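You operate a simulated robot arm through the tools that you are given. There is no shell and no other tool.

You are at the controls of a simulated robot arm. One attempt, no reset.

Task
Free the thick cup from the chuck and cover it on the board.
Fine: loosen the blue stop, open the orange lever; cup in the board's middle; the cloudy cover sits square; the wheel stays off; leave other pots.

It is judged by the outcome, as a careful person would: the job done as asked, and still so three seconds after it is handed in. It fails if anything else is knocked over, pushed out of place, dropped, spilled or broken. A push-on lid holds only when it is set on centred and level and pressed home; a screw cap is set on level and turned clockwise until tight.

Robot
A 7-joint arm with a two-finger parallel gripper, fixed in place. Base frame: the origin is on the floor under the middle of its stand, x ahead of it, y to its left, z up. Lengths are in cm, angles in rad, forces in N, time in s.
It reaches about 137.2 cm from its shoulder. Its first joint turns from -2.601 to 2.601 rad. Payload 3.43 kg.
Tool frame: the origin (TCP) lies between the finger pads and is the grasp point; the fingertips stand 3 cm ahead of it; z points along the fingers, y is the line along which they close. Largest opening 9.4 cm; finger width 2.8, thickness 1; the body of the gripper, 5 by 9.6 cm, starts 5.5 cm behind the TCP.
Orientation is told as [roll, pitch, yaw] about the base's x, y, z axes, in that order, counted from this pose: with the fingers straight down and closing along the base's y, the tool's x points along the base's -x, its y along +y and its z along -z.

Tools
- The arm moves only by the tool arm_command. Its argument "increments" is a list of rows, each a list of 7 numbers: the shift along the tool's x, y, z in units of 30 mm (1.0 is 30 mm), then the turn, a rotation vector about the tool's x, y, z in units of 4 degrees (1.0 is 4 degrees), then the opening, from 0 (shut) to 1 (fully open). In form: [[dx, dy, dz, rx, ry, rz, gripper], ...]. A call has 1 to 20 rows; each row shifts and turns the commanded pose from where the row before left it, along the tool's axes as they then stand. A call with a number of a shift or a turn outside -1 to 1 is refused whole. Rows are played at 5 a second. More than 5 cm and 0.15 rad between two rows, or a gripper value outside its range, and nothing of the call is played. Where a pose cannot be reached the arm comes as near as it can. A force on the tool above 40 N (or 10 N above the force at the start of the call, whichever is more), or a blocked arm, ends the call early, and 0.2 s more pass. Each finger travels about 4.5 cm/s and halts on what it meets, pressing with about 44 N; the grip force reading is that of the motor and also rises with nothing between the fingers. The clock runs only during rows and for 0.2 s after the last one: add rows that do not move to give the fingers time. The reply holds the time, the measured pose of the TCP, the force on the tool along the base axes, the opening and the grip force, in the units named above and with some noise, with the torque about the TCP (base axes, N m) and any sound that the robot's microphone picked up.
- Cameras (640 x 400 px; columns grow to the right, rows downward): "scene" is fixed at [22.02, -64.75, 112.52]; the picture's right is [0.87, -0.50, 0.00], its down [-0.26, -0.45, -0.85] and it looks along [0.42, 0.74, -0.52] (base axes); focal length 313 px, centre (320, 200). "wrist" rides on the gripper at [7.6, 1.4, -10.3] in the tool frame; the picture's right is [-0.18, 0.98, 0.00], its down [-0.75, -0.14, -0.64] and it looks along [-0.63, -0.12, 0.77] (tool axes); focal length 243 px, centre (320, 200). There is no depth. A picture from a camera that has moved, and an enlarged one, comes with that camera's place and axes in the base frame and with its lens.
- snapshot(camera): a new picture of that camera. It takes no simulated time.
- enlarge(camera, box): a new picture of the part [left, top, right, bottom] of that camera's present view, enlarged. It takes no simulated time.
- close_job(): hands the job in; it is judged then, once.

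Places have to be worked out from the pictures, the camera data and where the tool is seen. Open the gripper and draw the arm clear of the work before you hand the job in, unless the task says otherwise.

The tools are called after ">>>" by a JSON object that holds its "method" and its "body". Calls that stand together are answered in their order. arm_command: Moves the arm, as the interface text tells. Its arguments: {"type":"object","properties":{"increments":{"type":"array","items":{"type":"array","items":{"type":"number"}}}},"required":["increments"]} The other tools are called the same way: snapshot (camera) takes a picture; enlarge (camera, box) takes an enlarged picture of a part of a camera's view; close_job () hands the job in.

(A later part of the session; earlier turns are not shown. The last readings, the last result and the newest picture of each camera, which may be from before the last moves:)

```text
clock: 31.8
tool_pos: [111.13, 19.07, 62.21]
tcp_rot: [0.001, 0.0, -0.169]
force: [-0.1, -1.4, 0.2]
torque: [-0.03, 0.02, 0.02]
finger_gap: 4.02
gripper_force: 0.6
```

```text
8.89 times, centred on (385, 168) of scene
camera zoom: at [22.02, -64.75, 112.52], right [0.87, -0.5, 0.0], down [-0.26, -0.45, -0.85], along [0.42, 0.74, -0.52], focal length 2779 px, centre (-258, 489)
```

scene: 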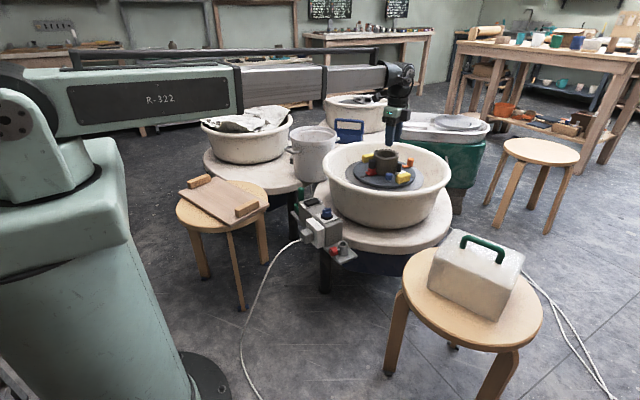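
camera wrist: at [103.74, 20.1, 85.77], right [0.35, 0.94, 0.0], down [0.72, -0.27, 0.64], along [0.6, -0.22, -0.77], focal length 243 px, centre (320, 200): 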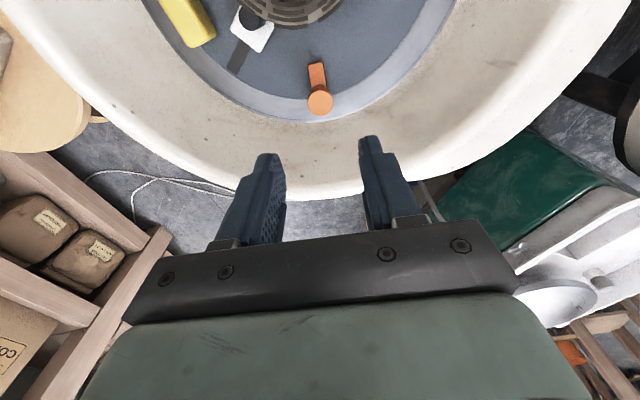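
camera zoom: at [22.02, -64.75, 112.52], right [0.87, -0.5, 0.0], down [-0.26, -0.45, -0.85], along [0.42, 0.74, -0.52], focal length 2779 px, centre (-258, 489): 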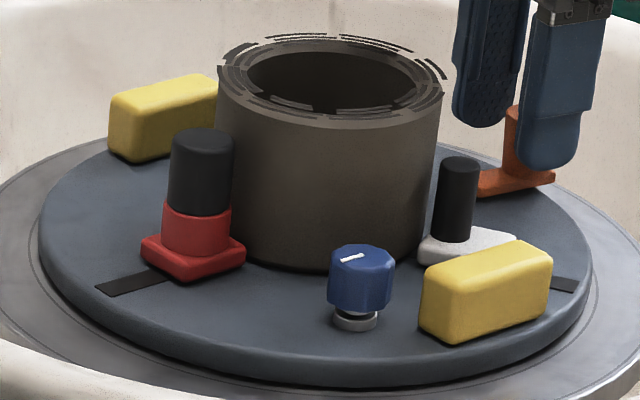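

The lever swings freely (1.4 N) about the chuck axis, and the red and white jaws moved outward while the plate stayed still, so this is the opening direction. I continue along the arc, turning the hand with it.

>>> {"method": "arm_command", "body": {"increments": [[0, 0.2, 0, 0, 0, -0.9, 0.42], [0, 0.2, 0, 0, 0, -0.9, 0.42], [0, 0.2, 0, 0, 0, -0.9, 0.42], [0, 0.2, 0, 0, 0, -0.9, 0.42], [0, 0.2, 0, 0, 0, -0.9, 0.42], [0, 0, 0, 0, 0, 0, 0.42]]}}

>>> {"method": "enlarge", "body": {"camera": "wrist", "box": [220, 60, 420, 220]}}

>>> {"method": "enlarge", "body": {"camera": "scene", "box": [355, 145, 415, 190]}}

```text
clock: 33.2
tool_pos: [111.25, 22.08, 62.28]
tcp_rot: [0.0, 0.001, 0.147]
force: [-0.1, -0.7, -0.3]
torque: [-0.04, 0.0, 0.0]
finger_gap: 4.0
gripper_force: 0.6
```

```text
2.50 times, centred on (320, 140) of wrist
camera zoom: at [103.61, 22.25, 72.46], right [0.04, 1.0, 0.0], down [0.77, -0.03, 0.64], along [0.64, -0.02, -0.77], focal length 606 px, centre (320, 350)
```

zoom: 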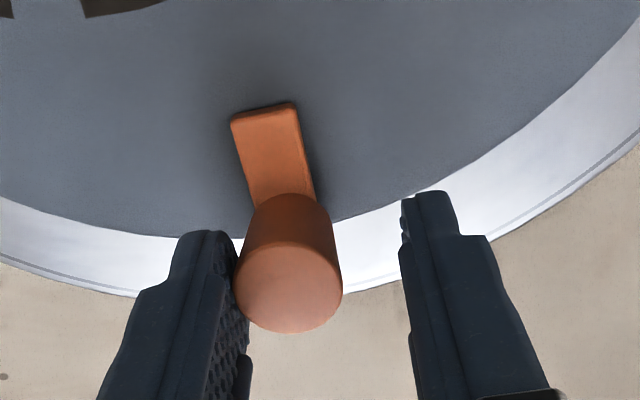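

```text
8.89 times, centred on (385, 168) of scene
camera zoom: at [22.02, -64.75, 112.52], right [0.87, -0.5, 0.0], down [-0.26, -0.45, -0.85], along [0.42, 0.74, -0.52], focal length 2779 px, centre (-258, 489)
```

zoom: 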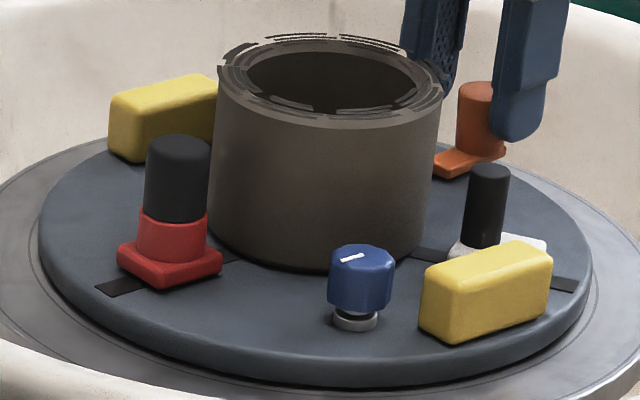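

The jaws have drawn back about a centimetre and the plate is still steady. I continue the same arc to bring the lever fully open.

>>> {"method": "arm_command", "body": {"increments": [[0, 0.2, 0, 0, 0, -0.9, 0.42], [0, 0.2, 0, 0, 0, -0.9, 0.42], [0, 0.2, 0, 0, 0, -0.9, 0.42], [0, 0.2, 0, 0, 0, -0.8, 0.42], [0, 0.2, 0, 0, 0, -0.8, 0.42], [0, 0, 0, 0, 0, 0, 0.42]]}}

>>> {"method": "enlarge", "body": {"camera": "wrist", "box": [220, 60, 420, 220]}}

>>> {"method": "enlarge", "body": {"camera": "scene", "box": [355, 145, 415, 190]}}

```text
clock: 34.6
tool_pos: [110.46, 24.92, 62.32]
tcp_rot: [0.0, 0.0, 0.447]
force: [0.2, -0.7, -0.1]
torque: [-0.05, -0.01, -0.03]
finger_gap: 3.96
gripper_force: 0.3
```

```text
2.50 times, centred on (320, 140) of wrist
camera zoom: at [103.04, 22.79, 72.49], right [-0.26, 0.97, 0.0], down [0.74, 0.2, 0.64], along [0.62, 0.17, -0.77], focal length 606 px, centre (320, 350)
```

zoom: 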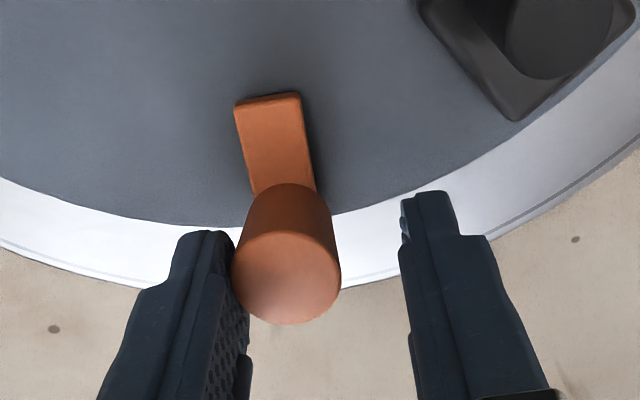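

```text
8.89 times, centred on (385, 168) of scene
camera zoom: at [22.02, -64.75, 112.52], right [0.87, -0.5, 0.0], down [-0.26, -0.45, -0.85], along [0.42, 0.74, -0.52], focal length 2779 px, centre (-258, 489)
```

zoom: 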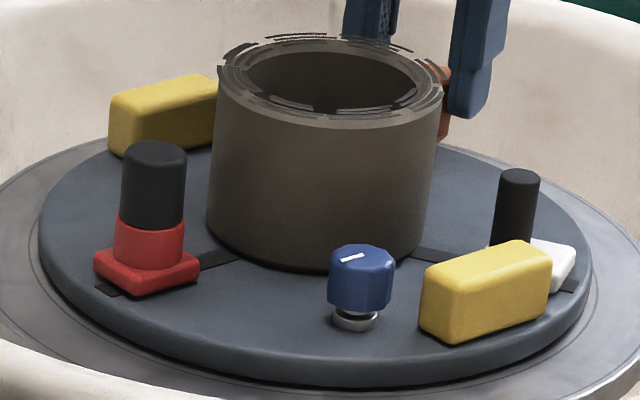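

The red and white jaws are now near the ends of their slots. I push a little further in small steps to find the lever's end stop, watching the force.

>>> {"method": "arm_command", "body": {"increments": [[0, 0.15, 0, 0, 0, -0.65, 0.42], [0, 0.15, 0, 0, 0, -0.65, 0.42], [0, 0.15, 0, 0, 0, -0.65, 0.42], [0, 0, 0, 0, 0, 0, 0.42]]}}

>>> {"method": "enlarge", "body": {"camera": "wrist", "box": [220, 60, 420, 220]}}

>>> {"method": "enlarge", "body": {"camera": "scene", "box": [355, 145, 415, 190]}}

```text
clock: 35.6
tool_pos: [109.83, 26.24, 62.35]
tcp_rot: [0.0, -0.001, 0.583]
force: [0.5, -0.7, -0.1]
torque: [0.01, 0.02, 0.02]
finger_gap: 3.98
gripper_force: 0.1
```

```text
2.50 times, centred on (320, 140) of wrist
camera zoom: at [102.73, 23.06, 72.49], right [-0.39, 0.92, 0.0], down [0.71, 0.3, 0.64], along [0.59, 0.25, -0.77], focal length 606 px, centre (320, 350)
```

zoom: 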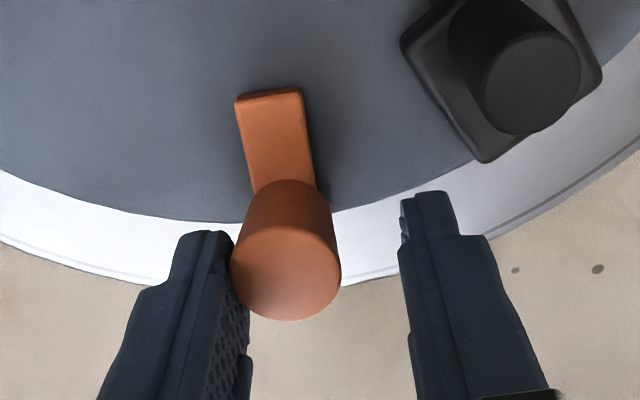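

```text
8.89 times, centred on (385, 168) of scene
camera zoom: at [22.02, -64.75, 112.52], right [0.87, -0.5, 0.0], down [-0.26, -0.45, -0.85], along [0.42, 0.74, -0.52], focal length 2779 px, centre (-258, 489)
```

zoom: 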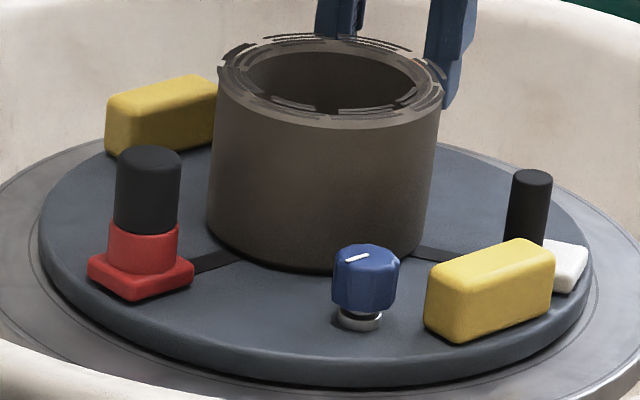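

The plate itself just began to follow, so the lever is at its open end stop and the jaws are fully back. I centre the fingers off the handle and rise straight up.

>>> {"method": "arm_command", "body": {"increments": [[0, -0.2, 0, 0, 0, 0, 0.42], [0, 0, -0.5, 0, 0, 0, 0.42], [0, 0, -1, 0, 0, 0, 0.42], [0, 0, -1, 0, 0, 0, 0.42], [0, 0, -1, 0, 0, 0, 0.42], [0, 0, -1, 0, 0, 0, 0.42], [0, 0, -0.5, 0, 0, 0, 0.42], [0, 0, 0, 0, 0, 0, 0.42]]}}

>>> {"method": "snapshot", "body": {"camera": "wrist"}}

>>> {"method": "enlarge", "body": {"camera": "scene", "box": [350, 135, 430, 190]}}

```text
clock: 37.4
tool_pos: [110.16, 25.71, 77.31]
tcp_rot: [0.001, 0.0, 0.584]
force: [0.9, 0.8, 0.4]
torque: [0.0, 0.02, 0.01]
finger_gap: 3.97
gripper_force: 0.0
```

```text
taken
camera wrist: at [103.09, 22.5, 87.53], right [-0.39, 0.92, 0.0], down [0.71, 0.3, 0.64], along [0.59, 0.25, -0.77], focal length 243 px, centre (320, 200)
```

wrist: 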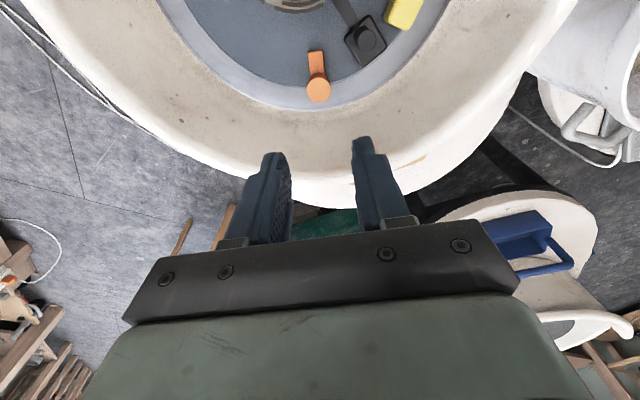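

```text
7.27 times, centred on (390, 162) of scene
camera zoom: at [22.02, -64.75, 112.52], right [0.87, -0.5, 0.0], down [-0.26, -0.45, -0.85], along [0.42, 0.74, -0.52], focal length 2274 px, centre (-189, 473)
```

zoom: 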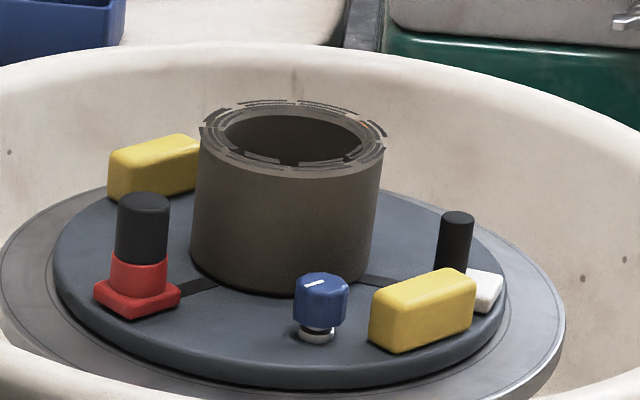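

The chuck is open: all three jaws are well clear of the cup, and the plate has hardly moved. I now go back to a yaw of zero just short of the cup to measure it accurately.

>>> {"method": "arm_command", "body": {"increments": [[0.3, 0, 0, 0, 0, 0.93, 0.8], [0.3, 0, 0, 0, 0, 0.93, 0.8], [0.5, 0, 0, 0, 0, 0.93, 0.8], [0.5, 0, 0, 0, 0, 0.93, 0.8], [0.5, 0, 0, 0, 0, 0.93, 0.8], [0.6, 0, 0, 0, 0, 0.93, 0.8], [0.6, 0, 0, 0, 0, 0.93, 0.8], [0.6, 0, 0, 0, 0, 0.93, 0.8], [0.6, 0, 0, 0, 0, 0.93, 0.8], [0, 0, 0, 0, 0, 0, 0.8], [0, 0, 0, 0, 0, 0, 0.8]]}}

>>> {"method": "snapshot", "body": {"camera": "wrist"}}

```text
clock: 39.8
tool_pos: [97.3, 21.8, 77.44]
tcp_rot: [0.0, -0.001, -0.002]
force: [-0.3, 0.8, -0.5]
torque: [-0.05, 0.03, -0.01]
finger_gap: 7.52
gripper_force: 0.0
```

```text
taken
camera wrist: at [89.82, 23.16, 87.57], right [0.19, 0.98, 0.0], down [0.75, -0.14, 0.64], along [0.63, -0.12, -0.77], focal length 243 px, centre (320, 200)
```

wrist: 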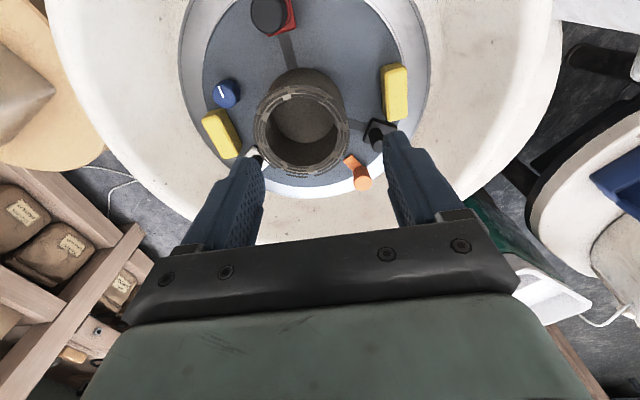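

>>> {"method": "enlarge", "body": {"camera": "wrist", "box": [240, 60, 370, 190]}}

>>> {"method": "enlarge", "body": {"camera": "scene", "box": [365, 145, 405, 180]}}

```text
3.08 times, centred on (305, 125) of wrist
camera zoom: at [89.82, 23.16, 87.57], right [0.19, 0.98, 0.0], down [0.75, -0.14, 0.64], along [0.63, -0.12, -0.77], focal length 746 px, centre (366, 431)
```

zoom: 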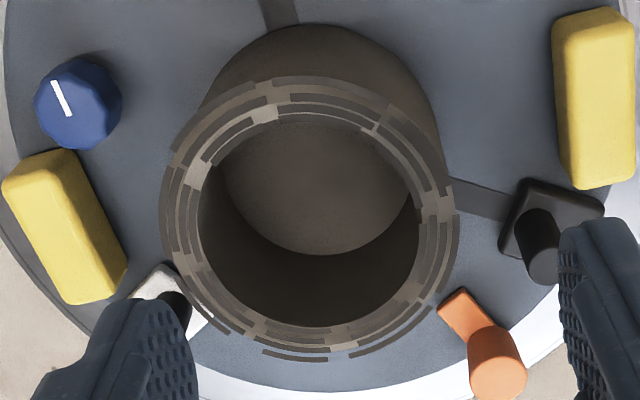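

```text
11.43 times, centred on (385, 162) of scene
camera zoom: at [22.02, -64.75, 112.52], right [0.87, -0.5, 0.0], down [-0.26, -0.45, -0.85], along [0.42, 0.74, -0.52], focal length 3574 px, centre (-423, 629)
```

zoom: 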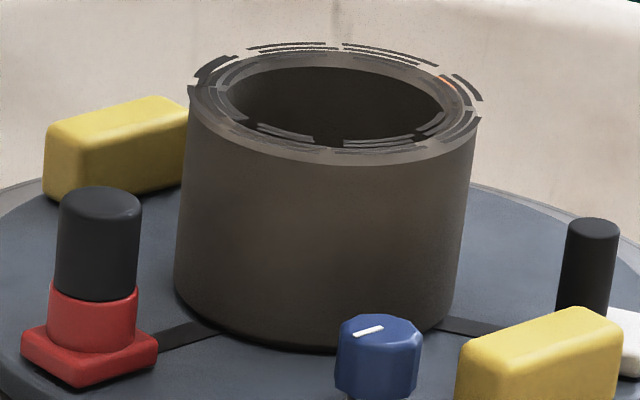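

The cup's centre is [99.2, 19.5], rim z≈65, outer ≈9.2, inner ≈7.0 cm, so the wall (~1.1 cm) is what fits the gripper. I position above the +y wall with a modest opening and stop just above the rim to check.

>>> {"method": "arm_command", "body": {"increments": [[-0.323, 0.29, 0, 0, 0, 0, 0.38], [-0.323, 0.29, 0, 0, 0, 0, 0.38], [0, 0, 0.7, 0, 0, 0, 0.38], [0, 0, 0.9, 0, 0, 0, 0.38], [0, 0, 0.9, 0, 0, 0, 0.38], [0, 0, 0, 0, 0, 0, 0.38]]}}

>>> {"method": "snapshot", "body": {"camera": "wrist"}}

>>> {"method": "enlarge", "body": {"camera": "scene", "box": [350, 120, 430, 190]}}

```text
clock: 41.2
tool_pos: [99.34, 23.49, 69.81]
tcp_rot: [0.002, 0.001, -0.001]
force: [-0.8, -0.8, -0.2]
torque: [0.02, 0.02, 0.03]
finger_gap: 3.58
gripper_force: 0.0
```

```text
taken
camera wrist: at [91.75, 24.74, 80.01], right [0.19, 0.98, 0.0], down [0.75, -0.14, 0.64], along [0.63, -0.12, -0.77], focal length 243 px, centre (320, 200)
```

wrist: 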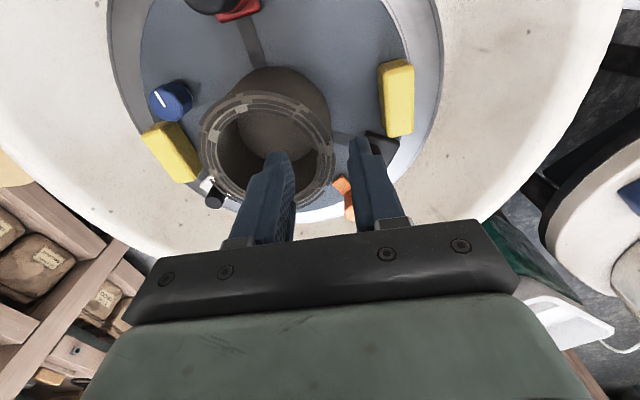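

```text
5.71 times, centred on (390, 155) of scene
camera zoom: at [22.02, -64.75, 112.52], right [0.87, -0.5, 0.0], down [-0.26, -0.45, -0.85], along [0.42, 0.74, -0.52], focal length 1787 px, centre (-80, 457)
```

zoom: 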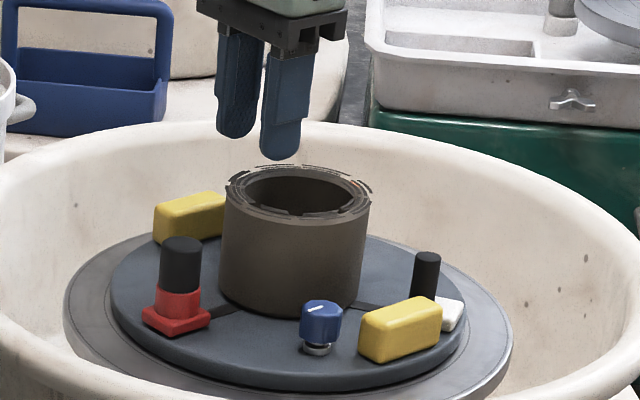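

Both fingers have about 1 cm margin to the wall on each side. I lower so the tips are about 4 cm below the rim.

>>> {"method": "arm_command", "body": {"increments": [[0, 0, 0.5, 0, 0, 0, 0.38], [0, 0, 0.5, 0, 0, 0, 0.38], [0, 0, 0.5, 0, 0, 0, 0.38], [0, 0, 0.5, 0, 0, 0, 0.38], [0, 0, 0, 0, 0, 0, 0.38]]}}

>>> {"method": "enlarge", "body": {"camera": "wrist", "box": [180, 40, 420, 220]}}

>>> {"method": "enlarge", "body": {"camera": "scene", "box": [350, 120, 430, 190]}}

```text
clock: 42.4
tool_pos: [99.3, 23.51, 63.85]
tcp_rot: [-0.001, -0.001, -0.004]
force: [-0.7, -0.6, 0.5]
torque: [-0.04, -0.04, -0.01]
finger_gap: 3.59
gripper_force: 0.1
```

```text
2.22 times, centred on (300, 130) of wrist
camera zoom: at [91.72, 24.84, 74.01], right [0.19, 0.98, 0.0], down [0.75, -0.14, 0.64], along [0.63, -0.12, -0.77], focal length 539 px, centre (364, 356)
```

zoom: 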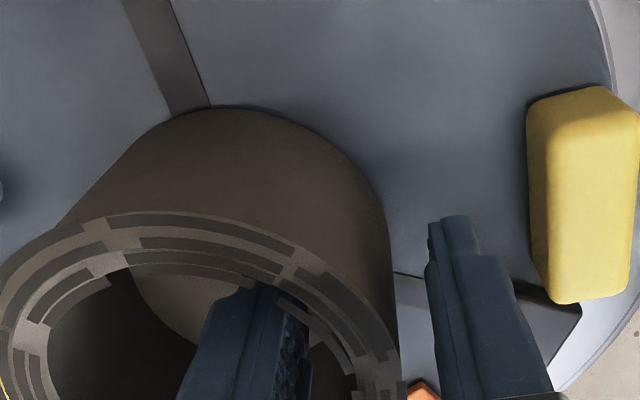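

```text
5.71 times, centred on (390, 155) of scene
camera zoom: at [22.02, -64.75, 112.52], right [0.87, -0.5, 0.0], down [-0.26, -0.45, -0.85], along [0.42, 0.74, -0.52], focal length 1787 px, centre (-80, 457)
```

zoom: 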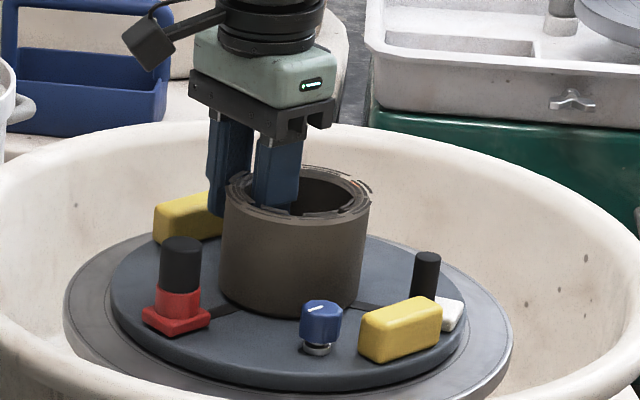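

One finger is inside and one outside the wall. I close on the wall and read the grip.

>>> {"method": "arm_command", "body": {"increments": [[0, 0, 0, 0, 0, 0, 0.2], [0, 0, 0, 0, 0, 0, 0.0], [0, 0, 0, 0, 0, 0, 0.0], [0, 0, 0, 0, 0, 0, 0.0], [0, 0, 0, 0, 0, 0, 0.0]]}}

>>> {"method": "enlarge", "body": {"camera": "wrist", "box": [180, 40, 420, 220]}}

>>> {"method": "enlarge", "body": {"camera": "scene", "box": [350, 120, 430, 190]}}

```text
clock: 43.6
tool_pos: [99.27, 23.44, 63.83]
tcp_rot: [0.0, 0.001, -0.001]
force: [-0.3, -0.9, -0.2]
torque: [0.0, 0.0, 0.02]
finger_gap: 1.57
gripper_force: 44.1
```

```text
2.22 times, centred on (300, 130) of wrist
camera zoom: at [91.72, 24.84, 74.03], right [0.19, 0.98, 0.0], down [0.75, -0.14, 0.64], along [0.63, -0.12, -0.77], focal length 539 px, centre (364, 356)
```

zoom: 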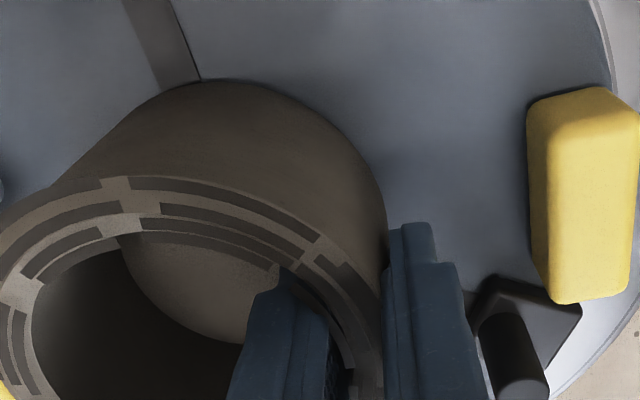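

```text
5.71 times, centred on (390, 155) of scene
camera zoom: at [22.02, -64.75, 112.52], right [0.87, -0.5, 0.0], down [-0.26, -0.45, -0.85], along [0.42, 0.74, -0.52], focal length 1787 px, centre (-80, 457)
```

zoom: 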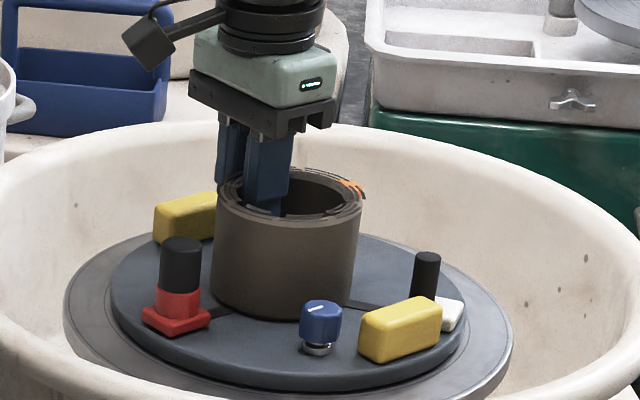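

The wall is held (gap 1.57, 44 N) and the cup shifted slightly by aligning to the pads. I lift slowly a few centimetres and check weight and tilt.

>>> {"method": "arm_command", "body": {"increments": [[0, 0, -0.15, 0, 0, 0, 0], [0, 0, -0.25, 0, 0, 0, 0], [0, 0, -0.4, 0, 0, 0, 0], [0, 0, -0.5, 0, 0, 0, 0], [0, 0, -0.5, 0, 0, 0, 0], [0, 0, 0, 0, 0, 0, 0]]}}

>>> {"method": "enlarge", "body": {"camera": "wrist", "box": [180, 40, 420, 220]}}

>>> {"method": "enlarge", "body": {"camera": "scene", "box": [350, 110, 430, 190]}}

```text
clock: 45.0
tool_pos: [99.26, 23.66, 69.01]
tcp_rot: [0.002, 0.001, -0.001]
force: [-0.3, 1.1, -4.4]
torque: [0.17, -0.02, 0.0]
finger_gap: 1.55
gripper_force: 44.4
```

```text
2.22 times, centred on (300, 130) of wrist
camera zoom: at [91.69, 24.86, 79.31], right [0.19, 0.98, 0.0], down [0.75, -0.14, 0.64], along [0.63, -0.12, -0.77], focal length 539 px, centre (364, 356)
```

zoom: 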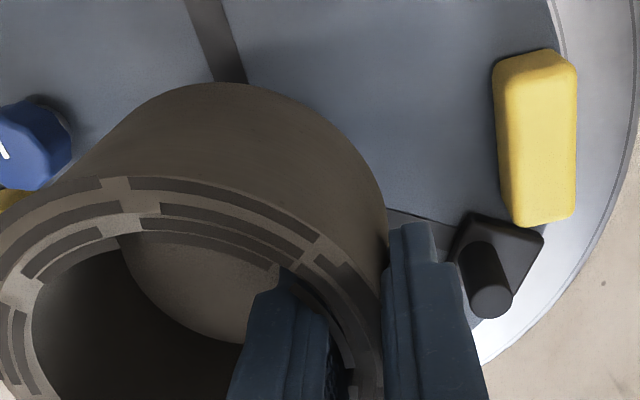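

```text
5.00 times, centred on (390, 150) of scene
camera zoom: at [22.02, -64.75, 112.52], right [0.87, -0.5, 0.0], down [-0.26, -0.45, -0.85], along [0.42, 0.74, -0.52], focal length 1563 px, centre (-30, 450)
```

zoom: 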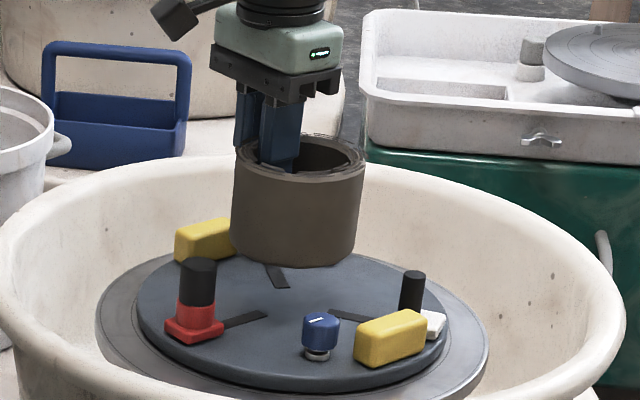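

The cup is lifted level, weight ≈4.4 N, and the chuck parts stayed put. I raise it well above the pan rim and carry it towards the board in smooth steps.

>>> {"method": "arm_command", "body": {"increments": [[0, 0, -0.6, 0, 0, 0, 0], [0, 0, -0.8, 0, 0, 0, 0], [0, 0, -0.9, 0, 0, 0, 0], [0, 0, -0.9, 0, 0, 0, 0], [0, 0, -0.9, 0, 0, 0, 0], [0, 0, -0.9, 0, 0, 0, 0], [0.3, 0, -0.8, 0, 0, 0, 0], [0.6, 0.1, -0.5, 0, 0, 0, 0], [0.8, 0.15, -0.1, 0, 0, 0, 0], [0.8, 0.15, 0, 0, 0, 0, 0], [0.8, 0.15, 0, 0, 0, 0, 0], [0.8, 0.15, 0, 0, 0, 0, 0], [0.8, 0.15, 0, 0, 0, 0, 0], [0.8, 0.15, 0, 0, 0, 0, 0], [0.8, 0.15, 0, 0, 0, 0, 0], [0.6, 0.1, 0, 0, 0, 0, 0], [0.3, 0.05, 0, 0, 0, 0, 0], [0, 0, 0, 0, 0, 0, 0]]}}

>>> {"method": "snapshot", "body": {"camera": "wrist"}}

>>> {"method": "snapshot", "body": {"camera": "scene"}}

```text
clock: 48.8
tool_pos: [77.23, 27.63, 88.38]
tcp_rot: [0.0, -0.001, -0.002]
force: [0.1, 0.1, -3.7]
torque: [0.13, 0.04, 0.03]
finger_gap: 1.57
gripper_force: 44.3
```

```text
taken
camera wrist: at [69.59, 28.87, 98.54], right [0.19, 0.98, 0.0], down [0.75, -0.14, 0.64], along [0.63, -0.12, -0.77], focal length 243 px, centre (320, 200)
```

wrist: 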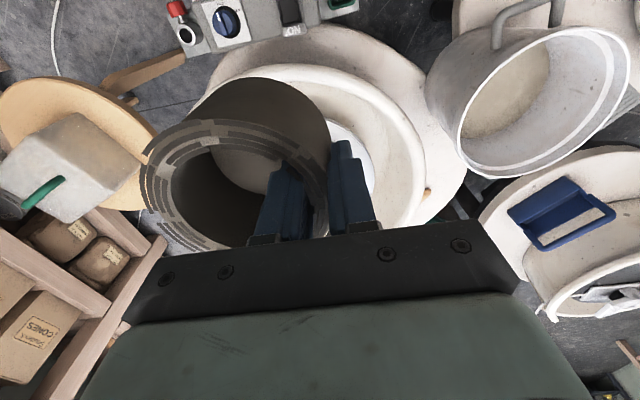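

```text
taken
```

scene: 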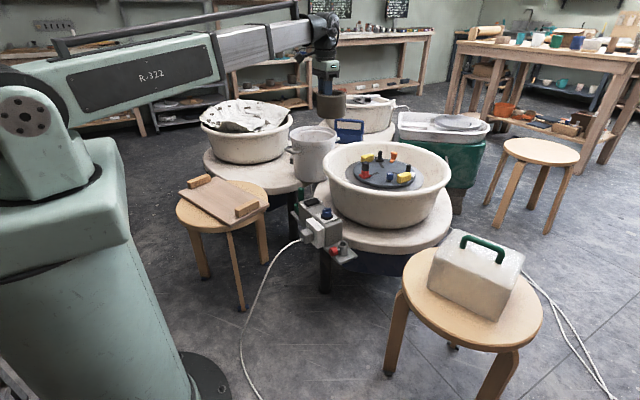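

The cup is held steady; its centre is about (-0.4, -4.2) cm from the TCP. I carry it nearer the board, to about [42, 34], so the wrist camera can see the board at the right of its picture.

>>> {"method": "arm_command", "body": {"increments": [[0.4, 0.05, 0, 0, 0, 0, 0], [0.8, 0.15, 0, 0, 0, 0, 0], [0.9, 0.16, 0, 0, 0, 0, 0], [0.9, 0.16, 0, 0, 0, 0, 0], [0.9, 0.16, 0, 0, 0, 0, 0], [0.9, 0.16, 0, 0, 0, 0, 0], [0.9, 0.16, 0, 0, 0, 0, 0], [0.9, 0.16, 0, 0, 0, 0, 0], [0.9, 0.16, 0, 0, 0, 0, 0], [0.9, 0.16, 0, 0, 0, 0, 0], [0.9, 0.16, 0, 0, 0, 0, 0], [0.9, 0.16, 0, 0, 0, 0, 0], [0.8, 0.16, 0, 0, 0, 0, 0], [0.5, 0.1, 0, 0, 0, 0, 0], [0, 0, 0, 0, 0, 0, 0], [0, 0, 0, 0, 0, 0, 0]]}}

>>> {"method": "snapshot", "body": {"camera": "wrist"}}

>>> {"method": "snapshot", "body": {"camera": "scene"}}

```text
clock: 52.2
tool_pos: [42.66, 33.88, 88.5]
tcp_rot: [-0.001, 0.0, -0.002]
force: [-0.6, 0.1, -3.5]
torque: [0.14, -0.04, 0.01]
finger_gap: 1.54
gripper_force: 43.5
```

```text
taken
camera wrist: at [35.04, 35.16, 98.64], right [0.19, 0.98, 0.0], down [0.75, -0.14, 0.64], along [0.63, -0.12, -0.77], focal length 243 px, centre (320, 200)
```

wrist: 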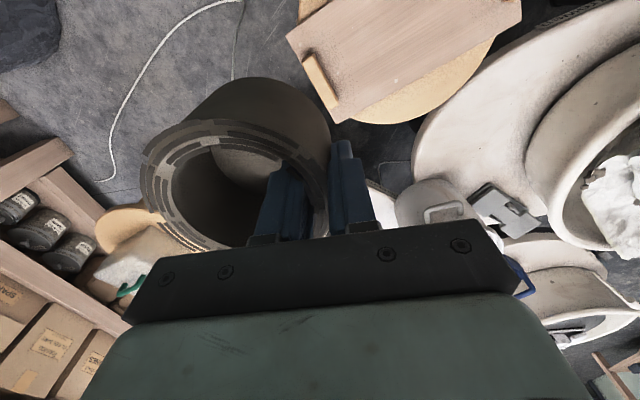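

```text
taken
```

scene: 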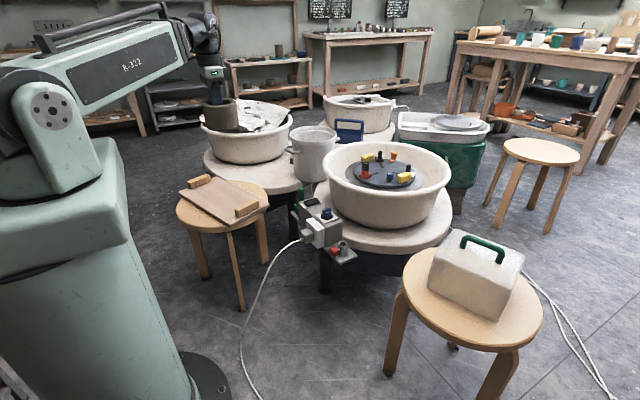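

The board's corner and one batten are visible now. I enlarge both views to fix the board's corners and height.

>>> {"method": "enlarge", "body": {"camera": "wrist", "box": [270, 0, 530, 130]}}

>>> {"method": "enlarge", "body": {"camera": "scene", "box": [170, 165, 280, 235]}}

```text
2.46 times, centred on (400, 65) of wrist
camera zoom: at [35.04, 35.16, 98.64], right [0.19, 0.98, 0.0], down [0.75, -0.14, 0.64], along [0.63, -0.12, -0.77], focal length 597 px, centre (123, 532)
```

zoom: 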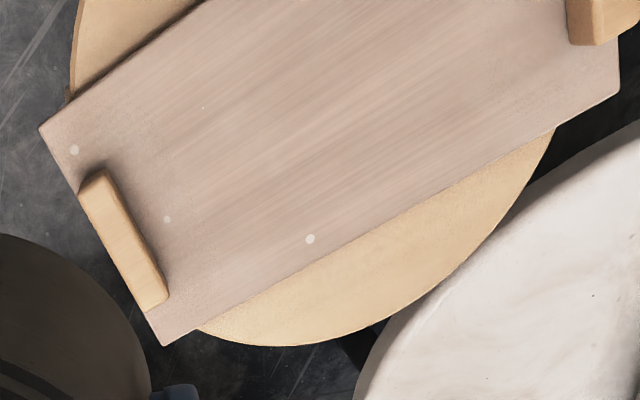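

```text
5.71 times, centred on (225, 200) of scene
camera zoom: at [22.02, -64.75, 112.52], right [0.87, -0.5, 0.0], down [-0.26, -0.45, -0.85], along [0.42, 0.74, -0.52], focal length 1787 px, centre (863, 200)
```

zoom: 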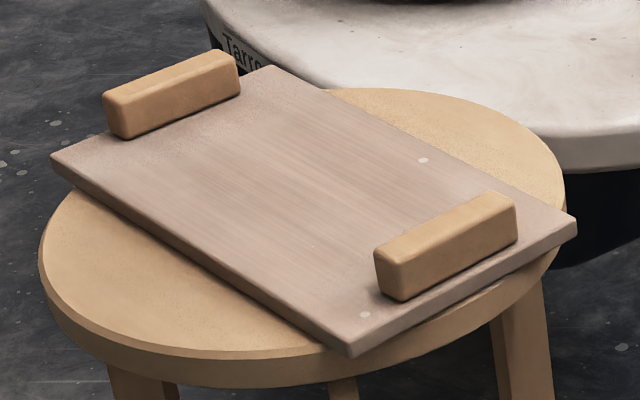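

The board top comes out at z≈48.1 with its centre at about [41.5, 48.0] and its long axis at about 110°. I bring the cup's centre over that point (TCP to [41.9, 52.2]) and lower to a still safe height.

>>> {"method": "arm_command", "body": {"increments": [[0.03, 0.5, 0, 0, 0, 0, 0], [0.03, 0.9, 0, 0, 0, 0, 0], [0.03, 0.9, 0, 0, 0, 0, 0], [0.03, 0.9, 0, 0, 0, 0, 0], [0.03, 0.9, 0, 0, 0, 0, 0], [0.03, 0.9, 0, 0, 0, 0, 0], [0.03, 0.7, 0, 0, 0, 0, 0], [0.04, 0.41, 0.2, 0, 0, 0, 0], [0, 0, 0.7, 0, 0, 0, 0], [0, 0, 0.9, 0, 0, 0, 0], [0, 0, 0.9, 0, 0, 0, 0], [0, 0, 0.9, 0, 0, 0, 0], [0, 0, 0.9, 0, 0, 0, 0], [0, 0, 0.5, 0, 0, 0, 0], [0, 0, 0, 0, 0, 0, 0], [0, 0, 0, 0, 0, 0, 0]]}}

>>> {"method": "snapshot", "body": {"camera": "wrist"}}

>>> {"method": "enlarge", "body": {"camera": "scene", "box": [160, 110, 290, 240]}}

```text
clock: 55.6
tool_pos: [42.02, 52.08, 73.39]
tcp_rot: [0.001, -0.001, -0.002]
force: [0.5, 0.5, -3.9]
torque: [0.14, 0.01, -0.03]
finger_gap: 1.53
gripper_force: 44.4
```

```text
taken
camera wrist: at [34.38, 53.43, 83.57], right [0.19, 0.98, 0.0], down [0.75, -0.14, 0.64], along [0.63, -0.12, -0.77], focal length 243 px, centre (320, 200)
```

wrist: 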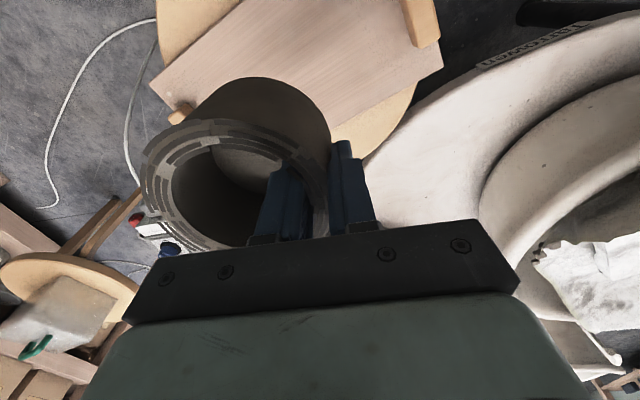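

```text
3.08 times, centred on (225, 175) of scene
camera zoom: at [22.02, -64.75, 112.52], right [0.87, -0.5, 0.0], down [-0.26, -0.45, -0.85], along [0.42, 0.74, -0.52], focal length 962 px, centre (612, 277)
```

zoom: 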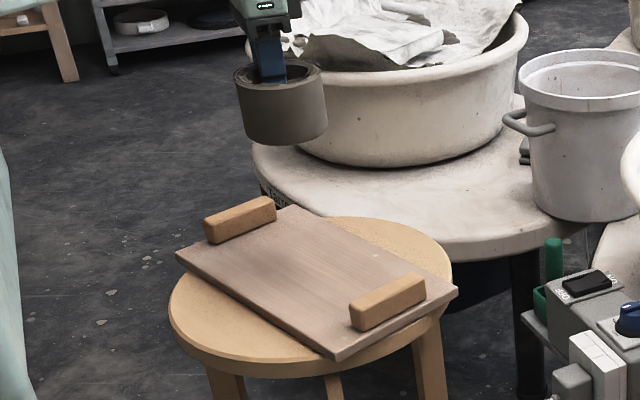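

The cup projects where I expect it, over the board's middle. I lower to about 2 cm above the board and check from both cameras.

>>> {"method": "arm_command", "body": {"increments": [[0, 0, 0.5, 0, 0, 0, 0], [0, 0, 0.8, 0, 0, 0, 0], [0, 0, 0.9, 0, 0, 0, 0], [0, 0, 0.9, 0, 0, 0, 0], [0, 0, 0.9, 0, 0, 0, 0], [0, 0, 0.8, 0, 0, 0, 0], [0, 0, 0.5, 0, 0, 0, 0], [0, 0, 0.1, 0, 0, 0, 0], [0, 0, 0, 0, 0, 0, 0], [0, 0, 0, 0, 0, 0, 0]]}}

>>> {"method": "snapshot", "body": {"camera": "wrist"}}

>>> {"method": "enlarge", "body": {"camera": "scene", "box": [170, 140, 280, 240]}}

```text
clock: 57.8
tool_pos: [41.94, 52.25, 57.28]
tcp_rot: [0.002, -0.001, -0.002]
force: [0.3, -0.7, -3.3]
torque: [0.14, 0.01, -0.01]
finger_gap: 1.55
gripper_force: 44.4
```

```text
taken
camera wrist: at [34.44, 53.54, 67.42], right [0.19, 0.98, 0.0], down [0.75, -0.14, 0.64], along [0.63, -0.12, -0.77], focal length 243 px, centre (320, 200)
```

wrist: 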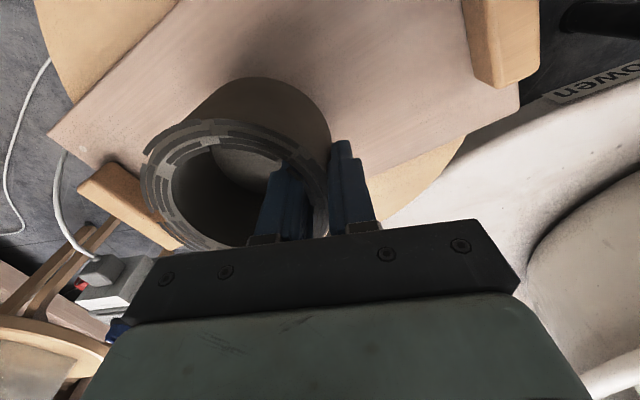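

```text
4.00 times, centred on (225, 190) of scene
camera zoom: at [22.02, -64.75, 112.52], right [0.87, -0.5, 0.0], down [-0.26, -0.45, -0.85], along [0.42, 0.74, -0.52], focal length 1251 px, centre (700, 240)
```

zoom: 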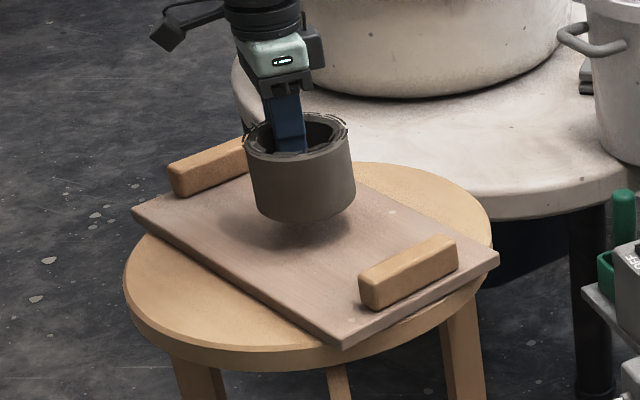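

The cup hangs level over the middle with roughly 2.5 cm to go. I lower in fine steps and watch for the weight coming off.

>>> {"method": "arm_command", "body": {"increments": [[0, 0, 0.25, 0, 0, 0, 0], [0, 0, 0.2, 0, 0, 0, 0], [0, 0, 0.1, 0, 0, 0, 0], [0, 0, 0.06, 0, 0, 0, 0], [0, 0, 0, 0, 0, 0, 0]]}}

>>> {"method": "enlarge", "body": {"camera": "scene", "box": [190, 160, 260, 215]}}

```text
clock: 59.0
tool_pos: [41.99, 52.1, 55.27]
tcp_rot: [0.001, 0.0, -0.003]
force: [0.5, 0.3, -4.1]
torque: [0.16, 0.01, 0.02]
finger_gap: 1.55
gripper_force: 44.2
```

```text
7.27 times, centred on (225, 188) of scene
camera zoom: at [22.02, -64.75, 112.52], right [0.87, -0.5, 0.0], down [-0.26, -0.45, -0.85], along [0.42, 0.74, -0.52], focal length 2274 px, centre (1011, 291)
```

zoom: 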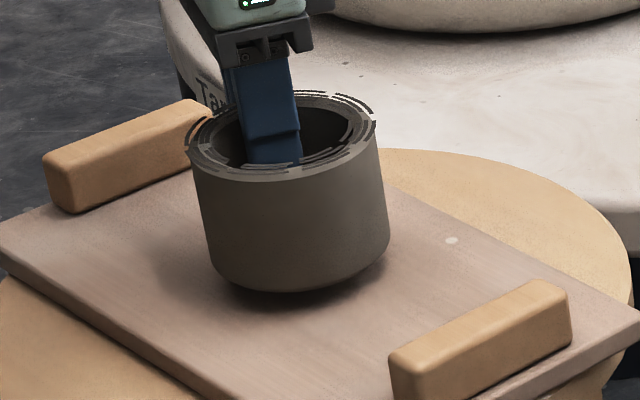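

Still hanging free by a few millimetres. I continue in 2 mm steps.

>>> {"method": "arm_command", "body": {"increments": [[0, 0, 0.06, 0, 0, 0, 0], [0, 0, 0.06, 0, 0, 0, 0], [0, 0, 0, 0, 0, 0, 0]]}}

>>> {"method": "enlarge", "body": {"camera": "scene", "box": [190, 160, 260, 215]}}

```text
clock: 59.8
tool_pos: [41.85, 52.21, 54.94]
tcp_rot: [0.001, 0.001, -0.002]
force: [-1.3, 0.1, -2.6]
torque: [0.15, 0.01, 0.01]
finger_gap: 1.58
gripper_force: 44.0
```

```text
7.27 times, centred on (225, 188) of scene
camera zoom: at [22.02, -64.75, 112.52], right [0.87, -0.5, 0.0], down [-0.26, -0.45, -0.85], along [0.42, 0.74, -0.52], focal length 2274 px, centre (1011, 291)
```

zoom: 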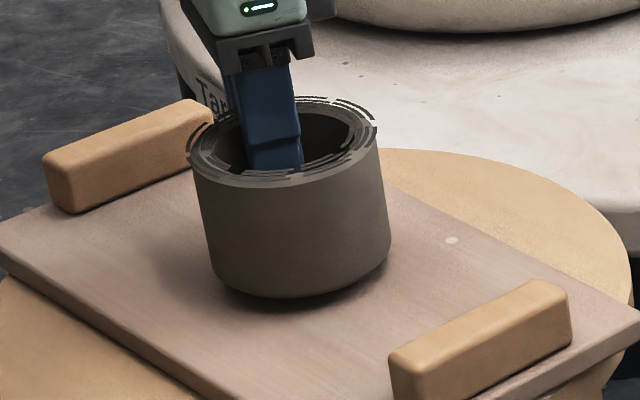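

The shadow gap is closing, force not yet clearly changed. Further 2 mm steps.

>>> {"method": "arm_command", "body": {"increments": [[0, 0, 0.06, 0, 0, 0, 0], [0, 0, 0.06, 0, 0, 0, 0], [0, 0, 0, 0, 0, 0, 0], [0, 0, 0, 0, 0, 0, 0]]}}

>>> {"method": "enlarge", "body": {"camera": "scene", "box": [190, 160, 260, 215]}}

```text
clock: 60.8
tool_pos: [41.91, 52.26, 54.57]
tcp_rot: [0.0, -0.001, -0.003]
force: [0.7, 0.4, -3.4]
torque: [0.13, -0.02, 0.0]
finger_gap: 1.56
gripper_force: 44.3
```

```text
7.27 times, centred on (225, 188) of scene
camera zoom: at [22.02, -64.75, 112.52], right [0.87, -0.5, 0.0], down [-0.26, -0.45, -0.85], along [0.42, 0.74, -0.52], focal length 2274 px, centre (1011, 291)
```

zoom: 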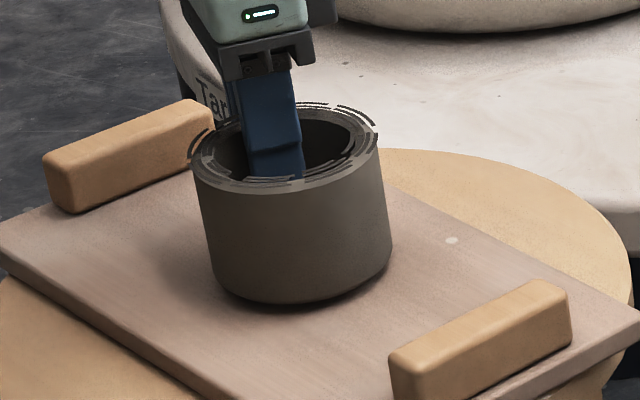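

Torque still 0.13, so the cup still hangs. Again 2 mm steps down.

>>> {"method": "arm_command", "body": {"increments": [[0, 0, 0.06, 0, 0, 0, 0], [0, 0, 0.06, 0, 0, 0, 0], [0, 0, 0, 0, 0, 0, 0], [0, 0, 0, 0, 0, 0, 0]]}}

>>> {"method": "enlarge", "body": {"camera": "scene", "box": [190, 160, 260, 215]}}

```text
clock: 61.8
tool_pos: [41.94, 52.04, 54.22]
tcp_rot: [0.0, 0.0, -0.001]
force: [0.2, -0.5, -3.4]
torque: [0.12, -0.01, 0.02]
finger_gap: 1.58
gripper_force: 44.0
```

```text
7.27 times, centred on (225, 188) of scene
camera zoom: at [22.02, -64.75, 112.52], right [0.87, -0.5, 0.0], down [-0.26, -0.45, -0.85], along [0.42, 0.74, -0.52], focal length 2274 px, centre (1011, 291)
```

zoom: 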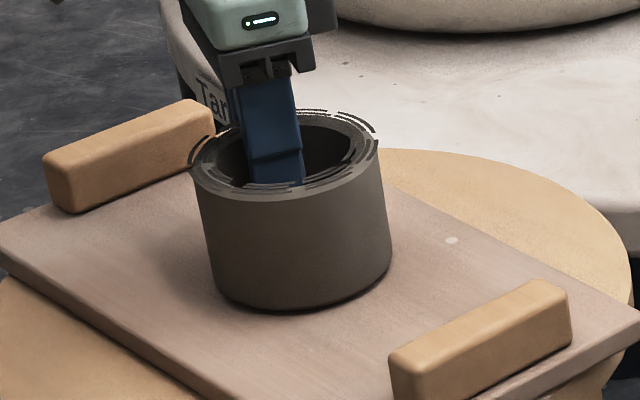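

The bottom is now very near the board in the picture. I continue with 1.5 mm steps.

>>> {"method": "arm_command", "body": {"increments": [[0, 0, 0.05, 0, 0, 0, 0], [0, 0, 0, 0, 0, 0, 0], [0, 0, 0.05, 0, 0, 0, 0], [0, 0, 0, 0, 0, 0, 0], [0, 0, 0, 0, 0, 0, 0]]}}

>>> {"method": "enlarge", "body": {"camera": "scene", "box": [190, 160, 260, 215]}}

```text
clock: 63.0
tool_pos: [41.86, 52.2, 53.91]
tcp_rot: [0.001, 0.001, -0.001]
force: [-2.0, 3.5, 6.4]
torque: [-0.31, -0.28, 0.03]
finger_gap: 1.56
gripper_force: 44.7
```

```text
7.27 times, centred on (225, 188) of scene
camera zoom: at [22.02, -64.75, 112.52], right [0.87, -0.5, 0.0], down [-0.26, -0.45, -0.85], along [0.42, 0.74, -0.52], focal length 2274 px, centre (1011, 291)
```

zoom: 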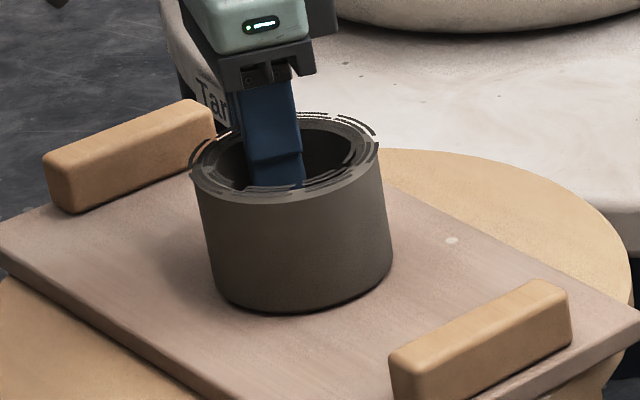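

The cup touched down (force +6.4 N) and its base is centred on the board within a few millimetres. I ease up a touch, open, and let the fingers clear the wall.

>>> {"method": "arm_command", "body": {"increments": [[0, 0, -0.02, 0, 0, 0, 0], [0, 0, 0, 0, 0, 0, 0.2], [0, 0, 0, 0, 0, 0, 0.3], [0, 0, 0, 0, 0, 0, 0.36], [0, 0, 0, 0, 0, 0, 0.36], [0, 0, 0, 0, 0, 0, 0.36]]}}

>>> {"method": "enlarge", "body": {"camera": "scene", "box": [190, 160, 260, 215]}}

>>> {"method": "enlarge", "body": {"camera": "wrist", "box": [120, 40, 420, 240]}}

```text
clock: 64.4
tool_pos: [41.94, 52.08, 54.13]
tcp_rot: [0.001, -0.001, -0.002]
force: [0.2, 0.1, -0.1]
torque: [-0.03, 0.02, 0.0]
finger_gap: 3.39
gripper_force: 0.0
```

```text
7.27 times, centred on (225, 188) of scene
camera zoom: at [22.02, -64.75, 112.52], right [0.87, -0.5, 0.0], down [-0.26, -0.45, -0.85], along [0.42, 0.74, -0.52], focal length 2274 px, centre (1011, 291)
```

zoom: 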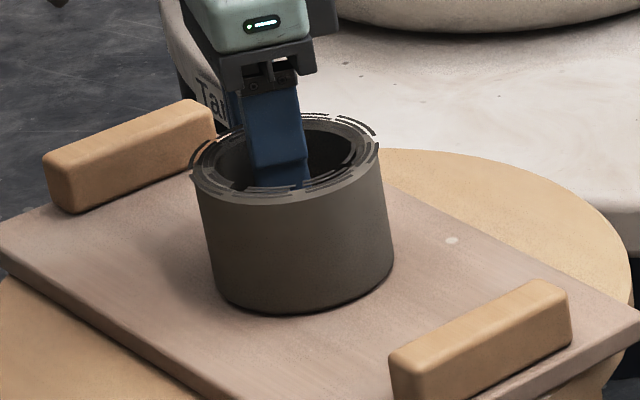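

```text
2.00 times, centred on (270, 140) of wrist
camera zoom: at [34.38, 53.41, 64.25], right [0.19, 0.98, 0.0], down [0.75, -0.14, 0.64], along [0.63, -0.12, -0.77], focal length 485 px, centre (420, 320)
```

zoom: 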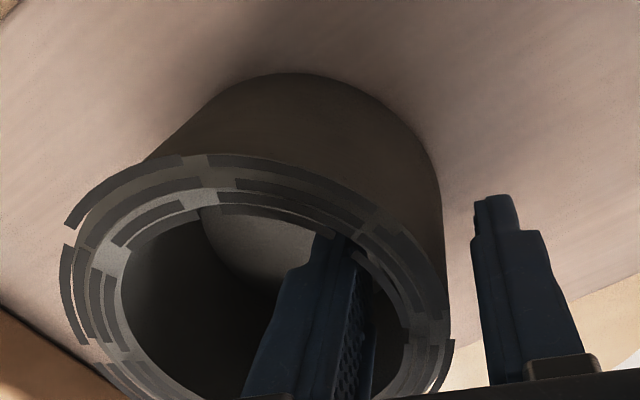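

The cup stands free with gaps on both sides of its wall. I rise straight up, then view the board from above.

>>> {"method": "arm_command", "body": {"increments": [[0, 0, -0.3, 0, 0, 0, 0.36], [0, 0, -0.7, 0, 0, 0, 0.36], [0, 0, -1, 0, 0, 0, 0.36], [0, 0, -1, 0, 0, 0, 0.36], [0, 0, -1, 0, 0, 0, 0.36], [0, 0, -1, 0, 0, 0, 0.36], [0, 0, -1, 0, 0, 0, 0.36], [0, 0, -1, 0, 0, 0, 0.36], [0, 0, -1, 0, 0, 0, 0.36], [0, 0, -1, 0, 0, 0, 0.36], [0, 0, 0, 0, 0, 0, 0.36]]}}

>>> {"method": "snapshot", "body": {"camera": "wrist"}}

>>> {"method": "enlarge", "body": {"camera": "scene", "box": [170, 150, 280, 235]}}

```text
clock: 66.8
tool_pos: [41.89, 52.28, 80.94]
tcp_rot: [0.0, 0.0, -0.003]
force: [-0.4, 0.5, -0.5]
torque: [-0.05, 0.04, -0.01]
finger_gap: 3.39
gripper_force: 0.1
```

```text
taken
camera wrist: at [34.4, 53.55, 91.07], right [0.19, 0.98, 0.0], down [0.75, -0.14, 0.64], along [0.63, -0.12, -0.77], focal length 243 px, centre (320, 200)
```

wrist: 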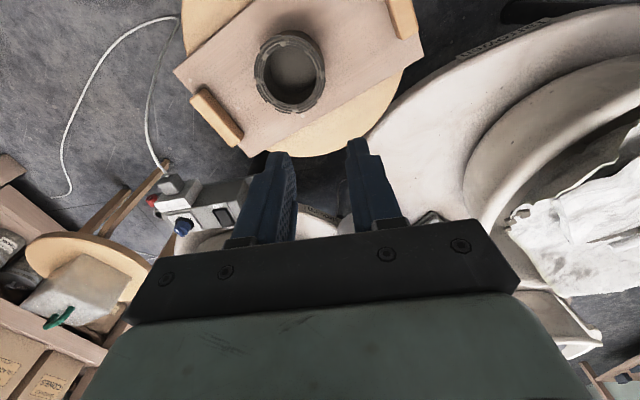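

```text
4.71 times, centred on (225, 192) of scene
camera zoom: at [22.02, -64.75, 112.52], right [0.87, -0.5, 0.0], down [-0.26, -0.45, -0.85], along [0.42, 0.74, -0.52], focal length 1471 px, centre (767, 235)
```

zoom: 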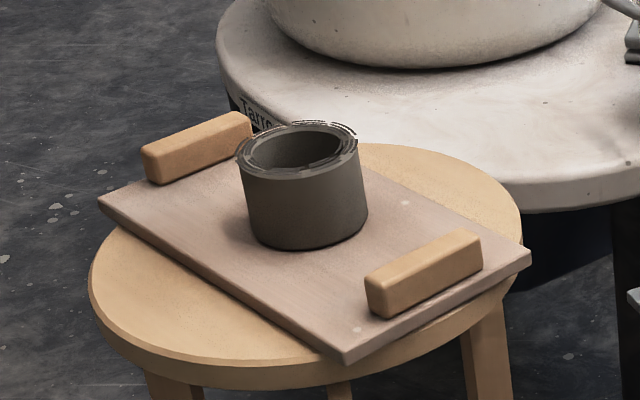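

The cup stands on the board. I enlarge the wrist view to check its centring and to read the board's angle accurately.

>>> {"method": "enlarge", "body": {"camera": "wrist", "box": [170, 0, 430, 165]}}

```text
2.42 times, centred on (300, 82) of wrist
camera zoom: at [34.4, 53.55, 91.07], right [0.19, 0.98, 0.0], down [0.75, -0.14, 0.64], along [0.63, -0.12, -0.77], focal length 588 px, centre (368, 485)
```

zoom: 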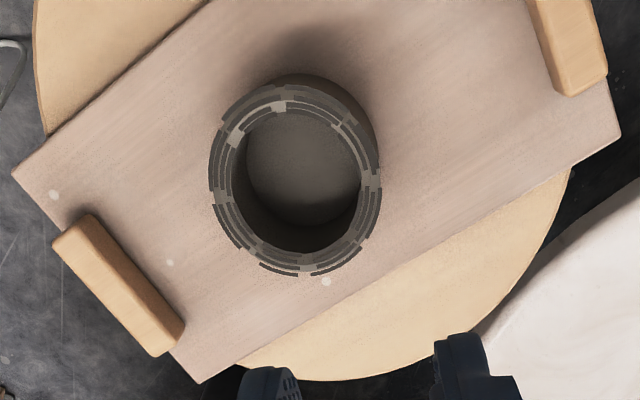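

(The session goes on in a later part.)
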